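You operate a simulated robot arm through the tools that you are given. There is no shell and no other tool. Be economical: measure what you need, move in short steps, check, and stop when the job is done.

You run a simulated robot arm. Do the job below in one go: nothing can be reset, and whatever is moved stays where it is left.

Task
Shut the yellow pipe guard.
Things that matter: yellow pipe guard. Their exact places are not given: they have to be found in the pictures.

Only the result counts: the job must be done as asked and must still hold three seconds after the hand-in. Knocking over, shifting, dropping, spilling or breaking anything else fails it.

Robot
A 6-joint arm with a two-finger parallel gripper on a trunk, on a base that drives. Base frame: it is fixed to the floor where the robot stands at the start and does not move with it; the origin is under the middle of the robot, x ahead of it, y to its left, z up. Lengths are in mm, angles in degrees, forces in N, time in s.
With the tool pointing down near the work surface it reaches from about 420 to 860 mm from the robot's upright axis, wherever it stands. Its first joint turns from -115.0 to 115.0 degrees. Places, roughly: yellow pipe guard [700, -100, 1000]. Payload 4.2 kg.
Tool frame: the origin (TCP) lies between the finger pads and is the grasp point; the fingertips stand 23 mm ahead of it; z points along the fingers, y is the line along which they close. Largest opening 94 mm; finger width 38, thickness 10; the body of the gripper, 54 by 96 mm, starts 39 mm behind the TCP.
Orientation is that of the tool frame in the base frame, as a unit quaternion [w, x, y, z]. With the fingers straight down and closing along the base's y, the tool's x points along the base's -x, its y along +y and its z along -z.

Tools
- The arm moves only by the tool drive_tool. Its argument "motion" is a list of rows, each an object of numbers (a shift or turn left out is 0, a gripper value left out holds the last): "wx", "wy", "wz": the turn, a rotation vector about the tool's x, y, z in degrees; "dx", "dy", "dz": the shift along the tool's x, y, z in mm; "fingers": the finger opening in mm, from 0 to 94. In form: [{"wx": .., "wy": .., "wz": .., "dx": .., "dy": .., "dz": .., "fingers": ..}, ...]. A call has 1 to 8 rows; each row is the pose to reach, as a shift and turn from the pose commanded when the call began, along the tool's axes at that moment. Each row takes 0.2 s and may step no farther than 50 mm and 8.6 degrees from the row before; otherwise, or with a gripper value out of range, the whole call is refused. A pose out of reach is approached as far as the arm can. The call stops where the force on the tool passes 40 N (or 10 N more than at its start, if that is more) or the arm is blocked; 0.2 s more then pass. The fingers move at their own pace (about 108 mm/s each) and stop on an object; they squeeze with about 40 N. The grip force told is the motor's: it shows also when the fingers shut on nothing. Time passes only in rows, and 0.2 s behind the last, so rows that repeat a pose let the fingers close. The reply holds the time, the measured pose of the TCP, the force on the tool along the base axes, the opening and the grip force, in the units named above and with some noise, and new pictures: "pictures" is both (left out), scene, wrist or none.
- Cameras (640 x 400 px; columns grow to the right, rows downward): "scene" is now at [235.3, 155.8, 1335.8]; the picture's right is [-0.47, -0.88, -0.00], its down [-0.45, 0.24, -0.86] and it looks along [0.76, -0.41, -0.51] (base axes); focal length 214 px, centre (320, 200). "wrist" rides on the gripper at [86, 16, -75] in the tool frame; the picture's right is [-0.18, 0.98, 0.00], its down [-0.58, -0.11, -0.81] and it looks along [-0.79, -0.15, 0.59] (tool axes); focal length 243 px, centre (320, 200).
- lift_body(by): slides the trunk up (or, below 0, down) by that many mm; the arm and the scene camera ride with it, the base frame stays. It gives what a move gives, with no picture.
- drive_base(legs): drives the robot by 1 to 6 legs, each [ahead, turn to the left] in mm and degrees, along the robot's own axes; the way and the turn of a leg run together, so that a leg with both is an arc; at most 1500 mm and 180 degrees a leg. The arm and the cameras ride along, it lands a little off, and it stops where it bumps. It gives what a move gives, and a new picture of the scene camera.
- pan_tilt(pan, tilt): turns the head with the scene camera to pan (to the left, within 80 degrees either way) and tilt (down, from -29 to 69), counted from straight ahead of the robot. It gives what a move gives, and a new picture of the scene camera.
- locate(camera, pixels): for up to 12 pixels [column, row] of the newest picture of that camera ("zoom" is the newest enlarged one), the place [x, y, z] in the base frame of the surface seen there, good to about 2 mm, but the place of the scene camera against the robot may be out by one fixed shift of up to 18 mm in any direction. It takes no simulated time.
- zoom(camera, box): a new picture of the part [left, top, right, bottom] of that camera's present view, enlarged. It takes no simulated time.
- hand_in(): hands the job in; it is judged then, once.

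Go step by step. Measure first, check grasps and placings, and put right what went wrong. The budget is 80 turns and 170 pictures, counting those below and the enlarged ones. Unless the task says otherwise, let go and move clear before handing in, and close with one line.

The tools are called by a JSON object that holds its "op" and its "data". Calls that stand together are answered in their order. drive_tool: Moves the arm, as the interface text tells. Its arguments: {"type":"object","properties":{"motion":{"type":"array"},"pictures":{"type":"string","enum":["both","scene","wrist","none"]}},"required":["motion"]} The other tools are called the same way: lift_body (by) slides the trunk up or down; drive_base (legs) drives the base; pan_tilt (pan, tilt) turns the head that bears the scene camera; locate (camera, pixels) gives the place of the surface under pixels of a picture; zoom (camera, box) takes an enlarged picture of a part of a camera's view; hand_in () hands the job in.

At the start:

```text
clock: 0.0
tcp_pos: [502.9, -332.7, 1280.3]
tcp_rot: [0.0, 0.001, 1.0, 0.0]
force: [0.8, -0.3, -1.0]
opening: 94.3
finger_force: 0.1
trunk travel left (down, up): [-675.0, 315.0]
robot x, y, heading: [-1.6, -2.0, -0.1]
head pan, tilt: [-28.3, 30.6]
```

scene: 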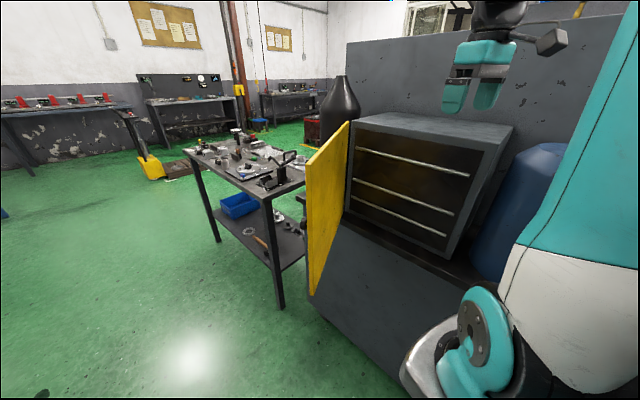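
wrist: 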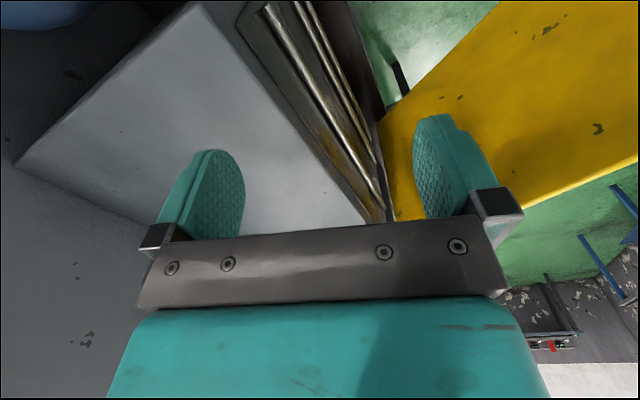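

The scene shows a dark box with three pipes, its yellow door standing open at the left edge (columns 307-350). I'll measure the door and box corners first.

{"op": "locate", "data": {"camera": "scene", "pixels": [[347, 124], [345, 205], [310, 165], [312, 290], [328, 210], [354, 125], [495, 152], [349, 212], [445, 256], [375, 115], [510, 127], [400, 185]]}}

{"op": "zoom", "data": {"camera": "scene", "box": [280, 90, 540, 310]}}

```text
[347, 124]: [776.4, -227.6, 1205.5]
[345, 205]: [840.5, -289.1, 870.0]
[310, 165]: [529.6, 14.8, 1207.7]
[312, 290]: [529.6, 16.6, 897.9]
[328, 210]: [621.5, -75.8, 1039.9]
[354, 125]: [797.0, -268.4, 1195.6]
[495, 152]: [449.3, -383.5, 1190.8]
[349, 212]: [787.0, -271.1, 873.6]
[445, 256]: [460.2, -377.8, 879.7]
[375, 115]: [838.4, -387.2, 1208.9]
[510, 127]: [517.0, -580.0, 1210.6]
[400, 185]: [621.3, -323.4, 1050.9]
```

```text
1.82 times, centred on (410, 200) of scene
```

zoom: 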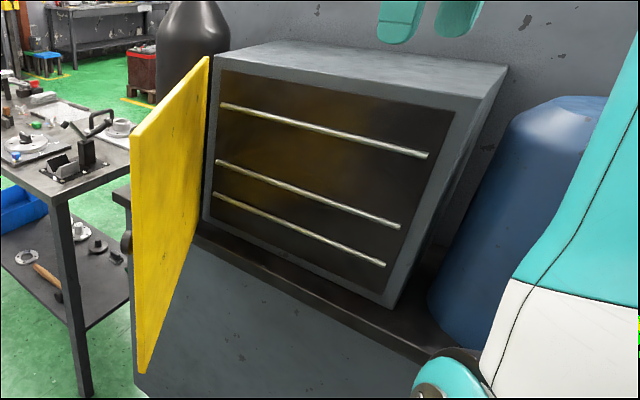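

The door runs from the hinge at about (785,-240) to the free edge at about (530,15), with its top near z 1207. To shut it I need to pull it from the far side toward -x,-y. I'll check these heights against the wrist camera, which has no fixed offset.

{"op": "locate", "data": {"camera": "wrist", "pixels": [[385, 110], [392, 215], [480, 20], [560, 200], [630, 160], [600, 60], [200, 20], [370, 220], [30, 160], [520, 150], [300, 150]]}}

{"op": "zoom", "data": {"camera": "wrist", "box": [340, 0, 640, 240]}}

```text
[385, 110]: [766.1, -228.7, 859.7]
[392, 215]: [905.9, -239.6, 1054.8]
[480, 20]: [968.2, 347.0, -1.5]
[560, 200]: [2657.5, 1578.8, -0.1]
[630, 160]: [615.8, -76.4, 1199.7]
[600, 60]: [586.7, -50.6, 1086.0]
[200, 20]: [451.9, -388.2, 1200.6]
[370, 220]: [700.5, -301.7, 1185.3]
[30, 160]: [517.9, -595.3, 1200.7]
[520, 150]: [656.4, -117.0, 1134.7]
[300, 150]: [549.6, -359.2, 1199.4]
```

```text
1.67 times, centred on (490, 120) of wrist
```

zoom: 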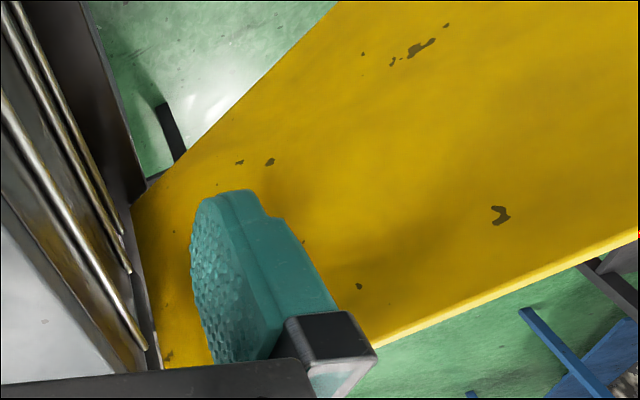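

The wrist camera puts the box and door tops at z≈1200 and the door's near face on x+y≈539. I'll close the fingers and travel at this height to the far side of the door, near (620, 10).

{"op": "drive_tool", "data": {"motion": [{"dx": -15, "dy": 43, "fingers": 0}, {"dx": -30, "dy": 86}, {"dx": -44, "dy": 129}, {"dx": -59, "dy": 172}, {"dx": -74, "dy": 215}, {"dx": -89, "dy": 258}, {"dx": -104, "dy": 301}, {"dx": -119, "dy": 344}]}}

```text
clock: 1.8
tcp_pos: [621.1, 13.6, 1281.5]
tcp_rot: [0.0, 0.001, 1.0, 0.0]
force: [-0.2, -0.2, 0.3]
opening: 0.0
finger_force: 39.9
trunk travel left (down, up): [-675.0, 315.0]
robot x, y, heading: [0.3, 0.7, -0.0]
head pan, tilt: [-28.3, 30.6]
```

scene: 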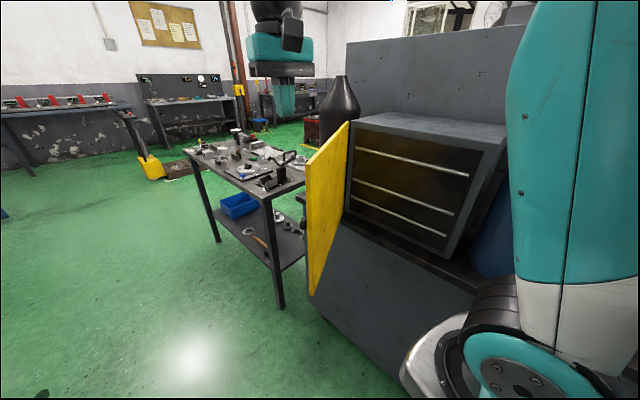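
wrist: 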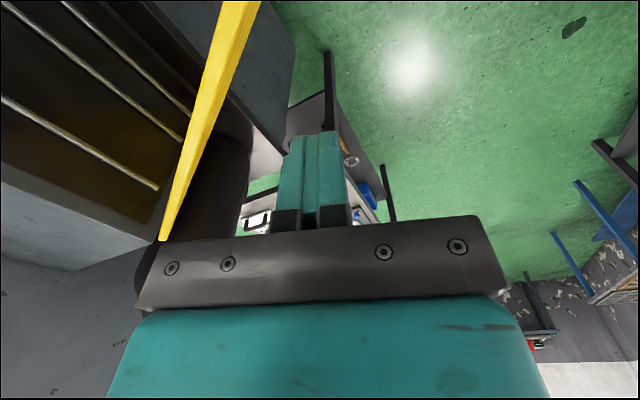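

The door's top edge now shows in the wrist view as the yellow strip from (240,5) to (165,238), with the fingers on its far side. I'll measure its thickness and where it lies.

{"op": "locate", "data": {"camera": "wrist", "pixels": [[222, 8], [235, 20], [245, 40], [208, 80], [220, 80], [190, 150], [198, 150], [252, 8], [165, 234]]}}

```text
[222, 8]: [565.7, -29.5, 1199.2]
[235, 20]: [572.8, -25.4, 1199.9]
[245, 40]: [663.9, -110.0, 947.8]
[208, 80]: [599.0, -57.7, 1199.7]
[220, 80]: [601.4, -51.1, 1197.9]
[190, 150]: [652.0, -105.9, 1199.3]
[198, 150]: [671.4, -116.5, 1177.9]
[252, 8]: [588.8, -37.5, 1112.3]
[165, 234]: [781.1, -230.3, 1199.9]
```

The far face is on x+y≈552, so the fingers are about 58 mm clear of it. I'll go down 100 mm beside the door.

{"op": "drive_tool", "data": {"motion": [{"dz": 35}, {"dz": 70}, {"dz": 103}], "pictures": "wrist"}}

```text
clock: 2.6
tcp_pos: [620.8, 10.7, 1175.7]
tcp_rot: [0.0, 0.001, 1.0, 0.0]
force: [-0.3, 0.5, 0.2]
opening: 0.2
finger_force: 39.7
trunk travel left (down, up): [-675.0, 315.0]
robot x, y, heading: [-1.0, 0.9, -0.1]
head pan, tilt: [-28.3, 30.6]
```

wrist: 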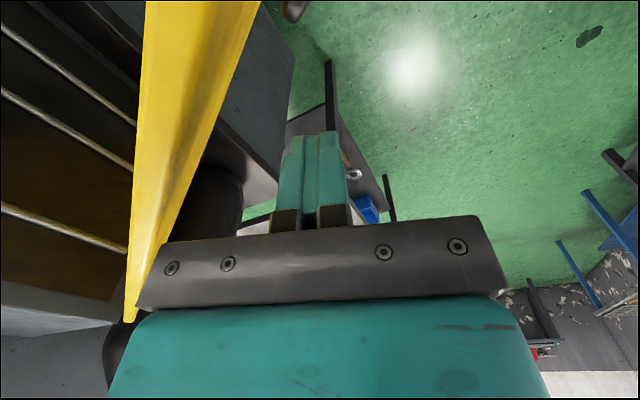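

The fingers are 24 mm ahead of TCP z 1176, so they overlap the top of the door, and the gripper body stays above it. I'll now sweep them along an arc of about 290 mm radius around the hinge at (785,-236).

{"op": "drive_tool", "data": {"motion": [{"dx": 22, "dy": -25}, {"dx": 41, "dy": -42}, {"dx": 58, "dy": -61}, {"dx": 74, "dy": -81}, {"dx": 87, "dy": -102}, {"dx": 99, "dy": -124}, {"dx": 108, "dy": -148}]}}

```text
clock: 4.2
tcp_pos: [516.3, -137.9, 1177.2]
tcp_rot: [0.0, 0.0, 1.0, 0.0]
force: [-0.3, 0.7, -0.6]
opening: 0.0
finger_force: 39.7
trunk travel left (down, up): [-675.0, 315.0]
robot x, y, heading: [3.0, 1.1, 0.2]
head pan, tilt: [-28.3, 30.6]
```

scene: 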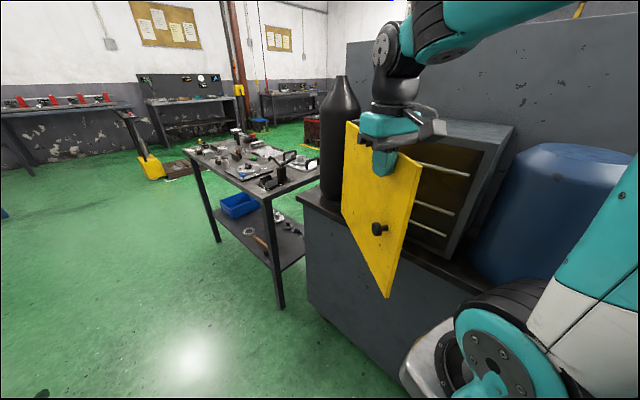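
wrist: 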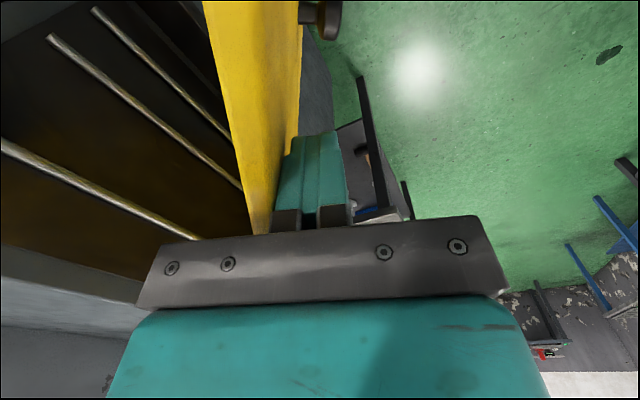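

The door is following the fingers with almost no force and is now at about 165°. I'll carry on along the arc.

{"op": "drive_tool", "data": {"motion": [{"dx": 8, "dy": -24}, {"dx": 13, "dy": -49}, {"dx": 17, "dy": -74}, {"dx": 18, "dy": -99}, {"dx": 17, "dy": -124}]}}

```text
clock: 5.4
tcp_pos: [498.4, -262.9, 1178.2]
tcp_rot: [0.0, 0.0, 1.0, 0.0]
force: [0.6, 0.5, 0.0]
opening: 0.0
finger_force: 39.7
trunk travel left (down, up): [-675.0, 315.0]
robot x, y, heading: [-3.0, -2.9, 0.2]
head pan, tilt: [-28.3, 30.6]
```

scene: 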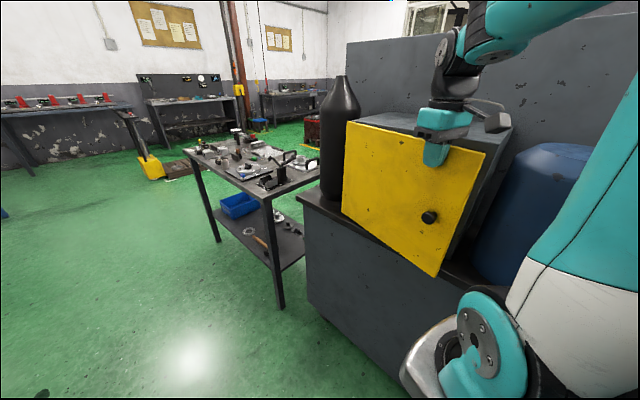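
wrist: 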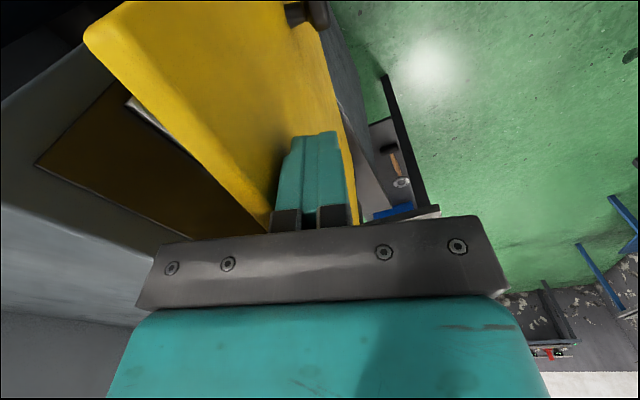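

Only about 9° is left before the door meets the box face. I'll keep pushing in small steps and rely on the force stop to tell me when it's seated.

{"op": "drive_tool", "data": {"motion": [{"dx": -1, "dy": -10}, {"dx": -3, "dy": -20}, {"dx": -5, "dy": -30}, {"dx": -7, "dy": -38}, {"dx": -9, "dy": -46}, {"dx": -11, "dy": -52}, {"dx": -13, "dy": -58}]}}

```text
clock: 7.0
tcp_pos: [511.3, -319.5, 1177.8]
tcp_rot: [0.0, 0.0, 1.0, 0.0]
force: [-0.5, 0.7, -0.4]
opening: 0.0
finger_force: 39.9
trunk travel left (down, up): [-675.0, 315.0]
robot x, y, heading: [-0.8, -0.1, 0.1]
head pan, tilt: [-28.3, 30.6]
```

scene: 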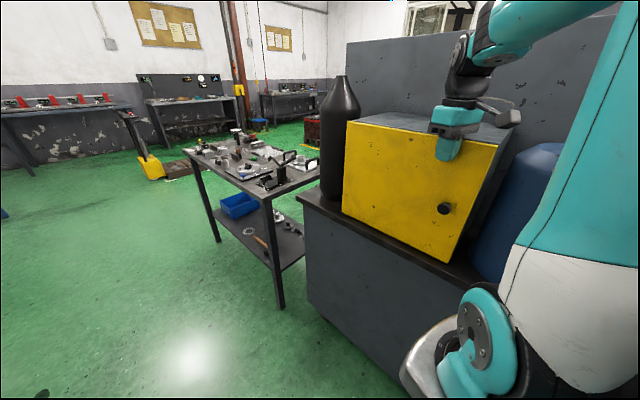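
wrist: 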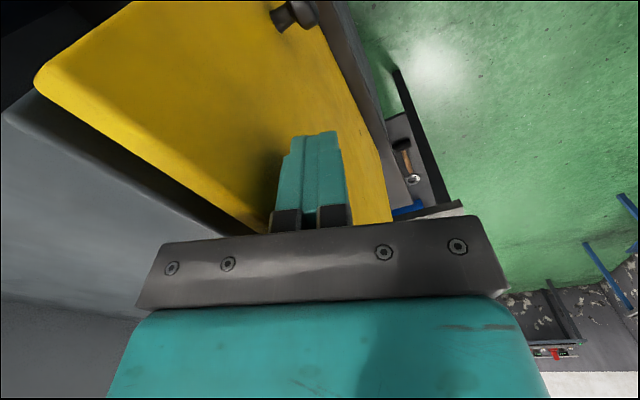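

The door is nearly shut, but a thin gap still shows at its free edge and there's no contact force yet. I'll push on slowly along the face normal.

{"op": "drive_tool", "data": {"motion": [{"dx": -2, "dy": -5}, {"dx": -3, "dy": -9}, {"dx": -4, "dy": -13}, {"dx": -5, "dy": -17}, {"dx": -6, "dy": -21}, {"dx": -7, "dy": -25}, {"dx": -8, "dy": -29}, {"dx": -9, "dy": -33}]}}

```text
clock: 7.5
tcp_pos: [509.5, -319.6, 1177.6]
tcp_rot: [-0.006, -0.006, 1.0, 0.005]
force: [-11.8, 17.8, 7.5]
opening: 0.2
finger_force: 39.9
trunk travel left (down, up): [-675.0, 315.0]
robot x, y, heading: [1.0, -3.5, 0.1]
head pan, tilt: [-28.3, 30.6]
stopped in row 2: the force on the tool passed its limit (the readings are from after the stop); the commanded pose is now the measured one
```

scene: 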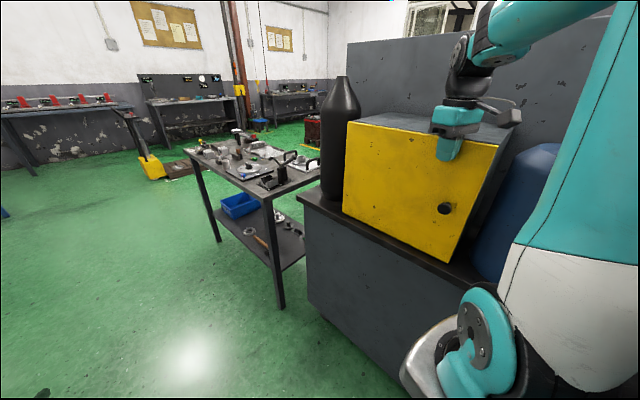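
wrist: 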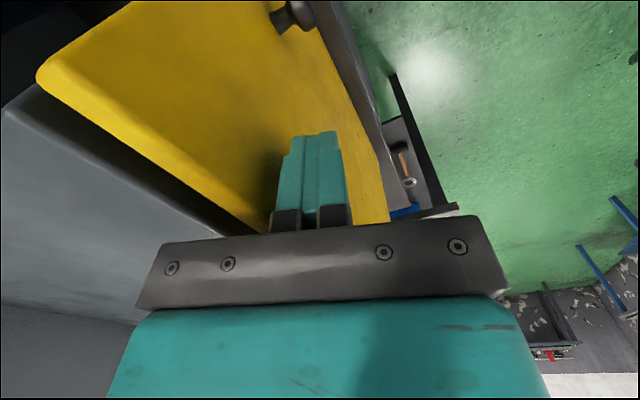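

The push stopped on contact with force along the face normal. I'll check whether the door is seated parallel to the box face or there's still a gap.

{"op": "locate", "data": {"camera": "wrist", "pixels": [[60, 85], [150, 158], [230, 218], [15, 120], [100, 160], [180, 212], [200, 100], [370, 180], [300, 50]]}}

{"op": "zoom", "data": {"camera": "wrist", "box": [0, 0, 320, 240]}}

{"op": "zoom", "data": {"camera": "scene", "box": [330, 90, 530, 290]}}

```text
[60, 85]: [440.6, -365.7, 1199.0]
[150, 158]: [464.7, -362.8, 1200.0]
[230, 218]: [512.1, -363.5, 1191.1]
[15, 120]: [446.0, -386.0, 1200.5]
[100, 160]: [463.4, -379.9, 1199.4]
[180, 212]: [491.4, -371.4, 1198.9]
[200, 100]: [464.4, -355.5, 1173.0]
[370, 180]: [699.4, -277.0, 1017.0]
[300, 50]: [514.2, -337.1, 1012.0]
```

```text
1.67 times, centred on (160, 120) of wrist
```

zoom: 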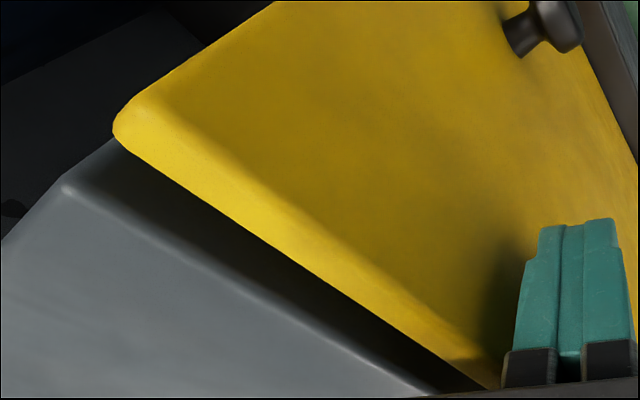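

```text
2.00 times, centred on (430, 190) of scene
```

zoom: 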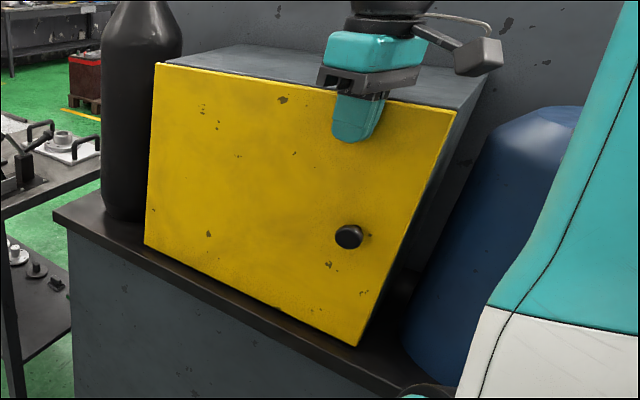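

The box face slopes at about 18.4° and the door's outer face at about 18.5°, so the door is parallel and on its stop. I'll back away along the normal, rise, and check that it stays shut.

{"op": "drive_tool", "data": {"motion": [{"dx": 8, "dy": 24}, {"dx": 16, "dy": 48}, {"dx": 20, "dy": 60}, {"dx": 20, "dy": 60, "dz": -40}, {"dx": 20, "dy": 60, "dz": -80}, {"dx": 20, "dy": 60, "dz": -110}, {"dx": 20, "dy": 60, "dz": -110}, {"dx": 20, "dy": 60, "dz": -110}]}}

```text
clock: 9.3
tcp_pos: [493.4, -263.8, 1287.1]
tcp_rot: [-0.005, -0.003, 1.0, 0.003]
force: [-1.3, -0.6, -1.3]
opening: 0.0
finger_force: 39.6
trunk travel left (down, up): [-675.0, 315.0]
robot x, y, heading: [-1.3, -0.7, 0.2]
head pan, tilt: [-28.3, 30.6]
```

scene: 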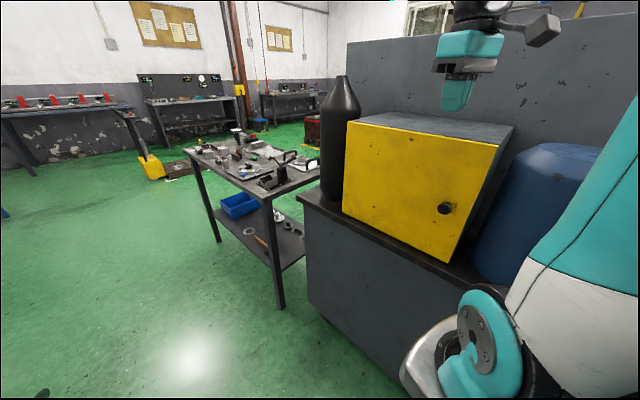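
wrist: 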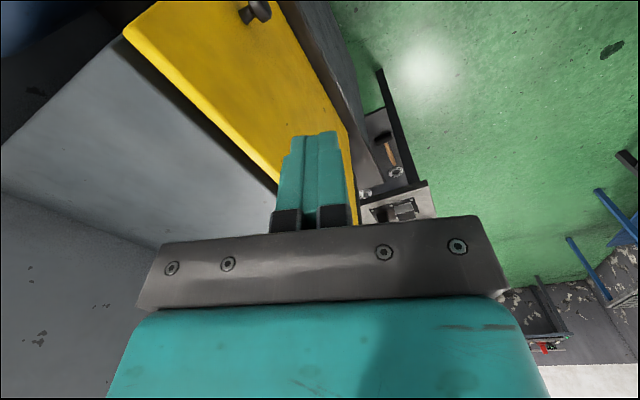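

The door stayed shut after the arm moved clear. One last measurement of the gap and angle.

{"op": "locate", "data": {"camera": "wrist", "pixels": [[130, 42], [200, 110], [270, 175], [110, 38], [180, 104], [250, 169], [200, 50], [340, 150]]}}

{"op": "locate", "data": {"camera": "scene", "pixels": [[355, 130], [490, 150], [350, 205], [440, 250], [400, 180], [350, 118], [495, 140]]}}

{"op": "zoom", "data": {"camera": "wrist", "box": [80, 0, 380, 200]}}

```text
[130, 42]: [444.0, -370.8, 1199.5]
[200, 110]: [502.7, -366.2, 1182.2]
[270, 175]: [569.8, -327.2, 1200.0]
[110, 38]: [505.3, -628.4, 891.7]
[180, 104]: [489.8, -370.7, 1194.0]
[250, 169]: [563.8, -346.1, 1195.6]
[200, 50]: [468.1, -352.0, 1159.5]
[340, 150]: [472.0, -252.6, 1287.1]
```

```text
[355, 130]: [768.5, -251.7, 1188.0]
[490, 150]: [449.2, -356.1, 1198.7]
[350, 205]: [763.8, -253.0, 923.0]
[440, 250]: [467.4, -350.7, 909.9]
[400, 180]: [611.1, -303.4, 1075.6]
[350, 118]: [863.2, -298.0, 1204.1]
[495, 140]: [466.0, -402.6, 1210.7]
```

```text
2.00 times, centred on (230, 100) of wrist
```

zoom: 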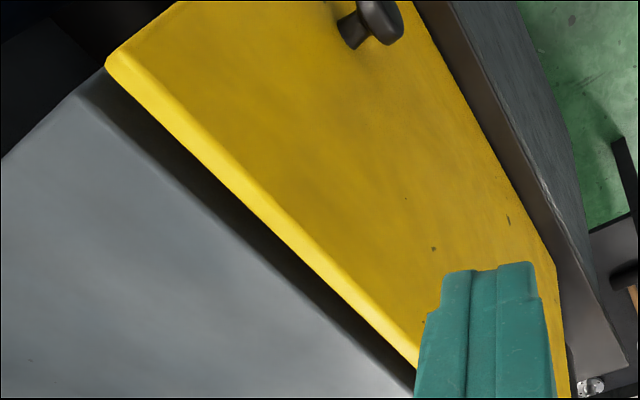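

The door lies at 18.1° and the box face at 18.3°, with an even gap along the edge, so it is fully shut and the arm is clear. Handing in.

{"op": "hand_in", "data": {}}

```text
The job is handed in.
```

The yellow pipe guard is shut against the box: it sits parallel to the face and stayed put after the arm moved clear, and nothing else was shifted.
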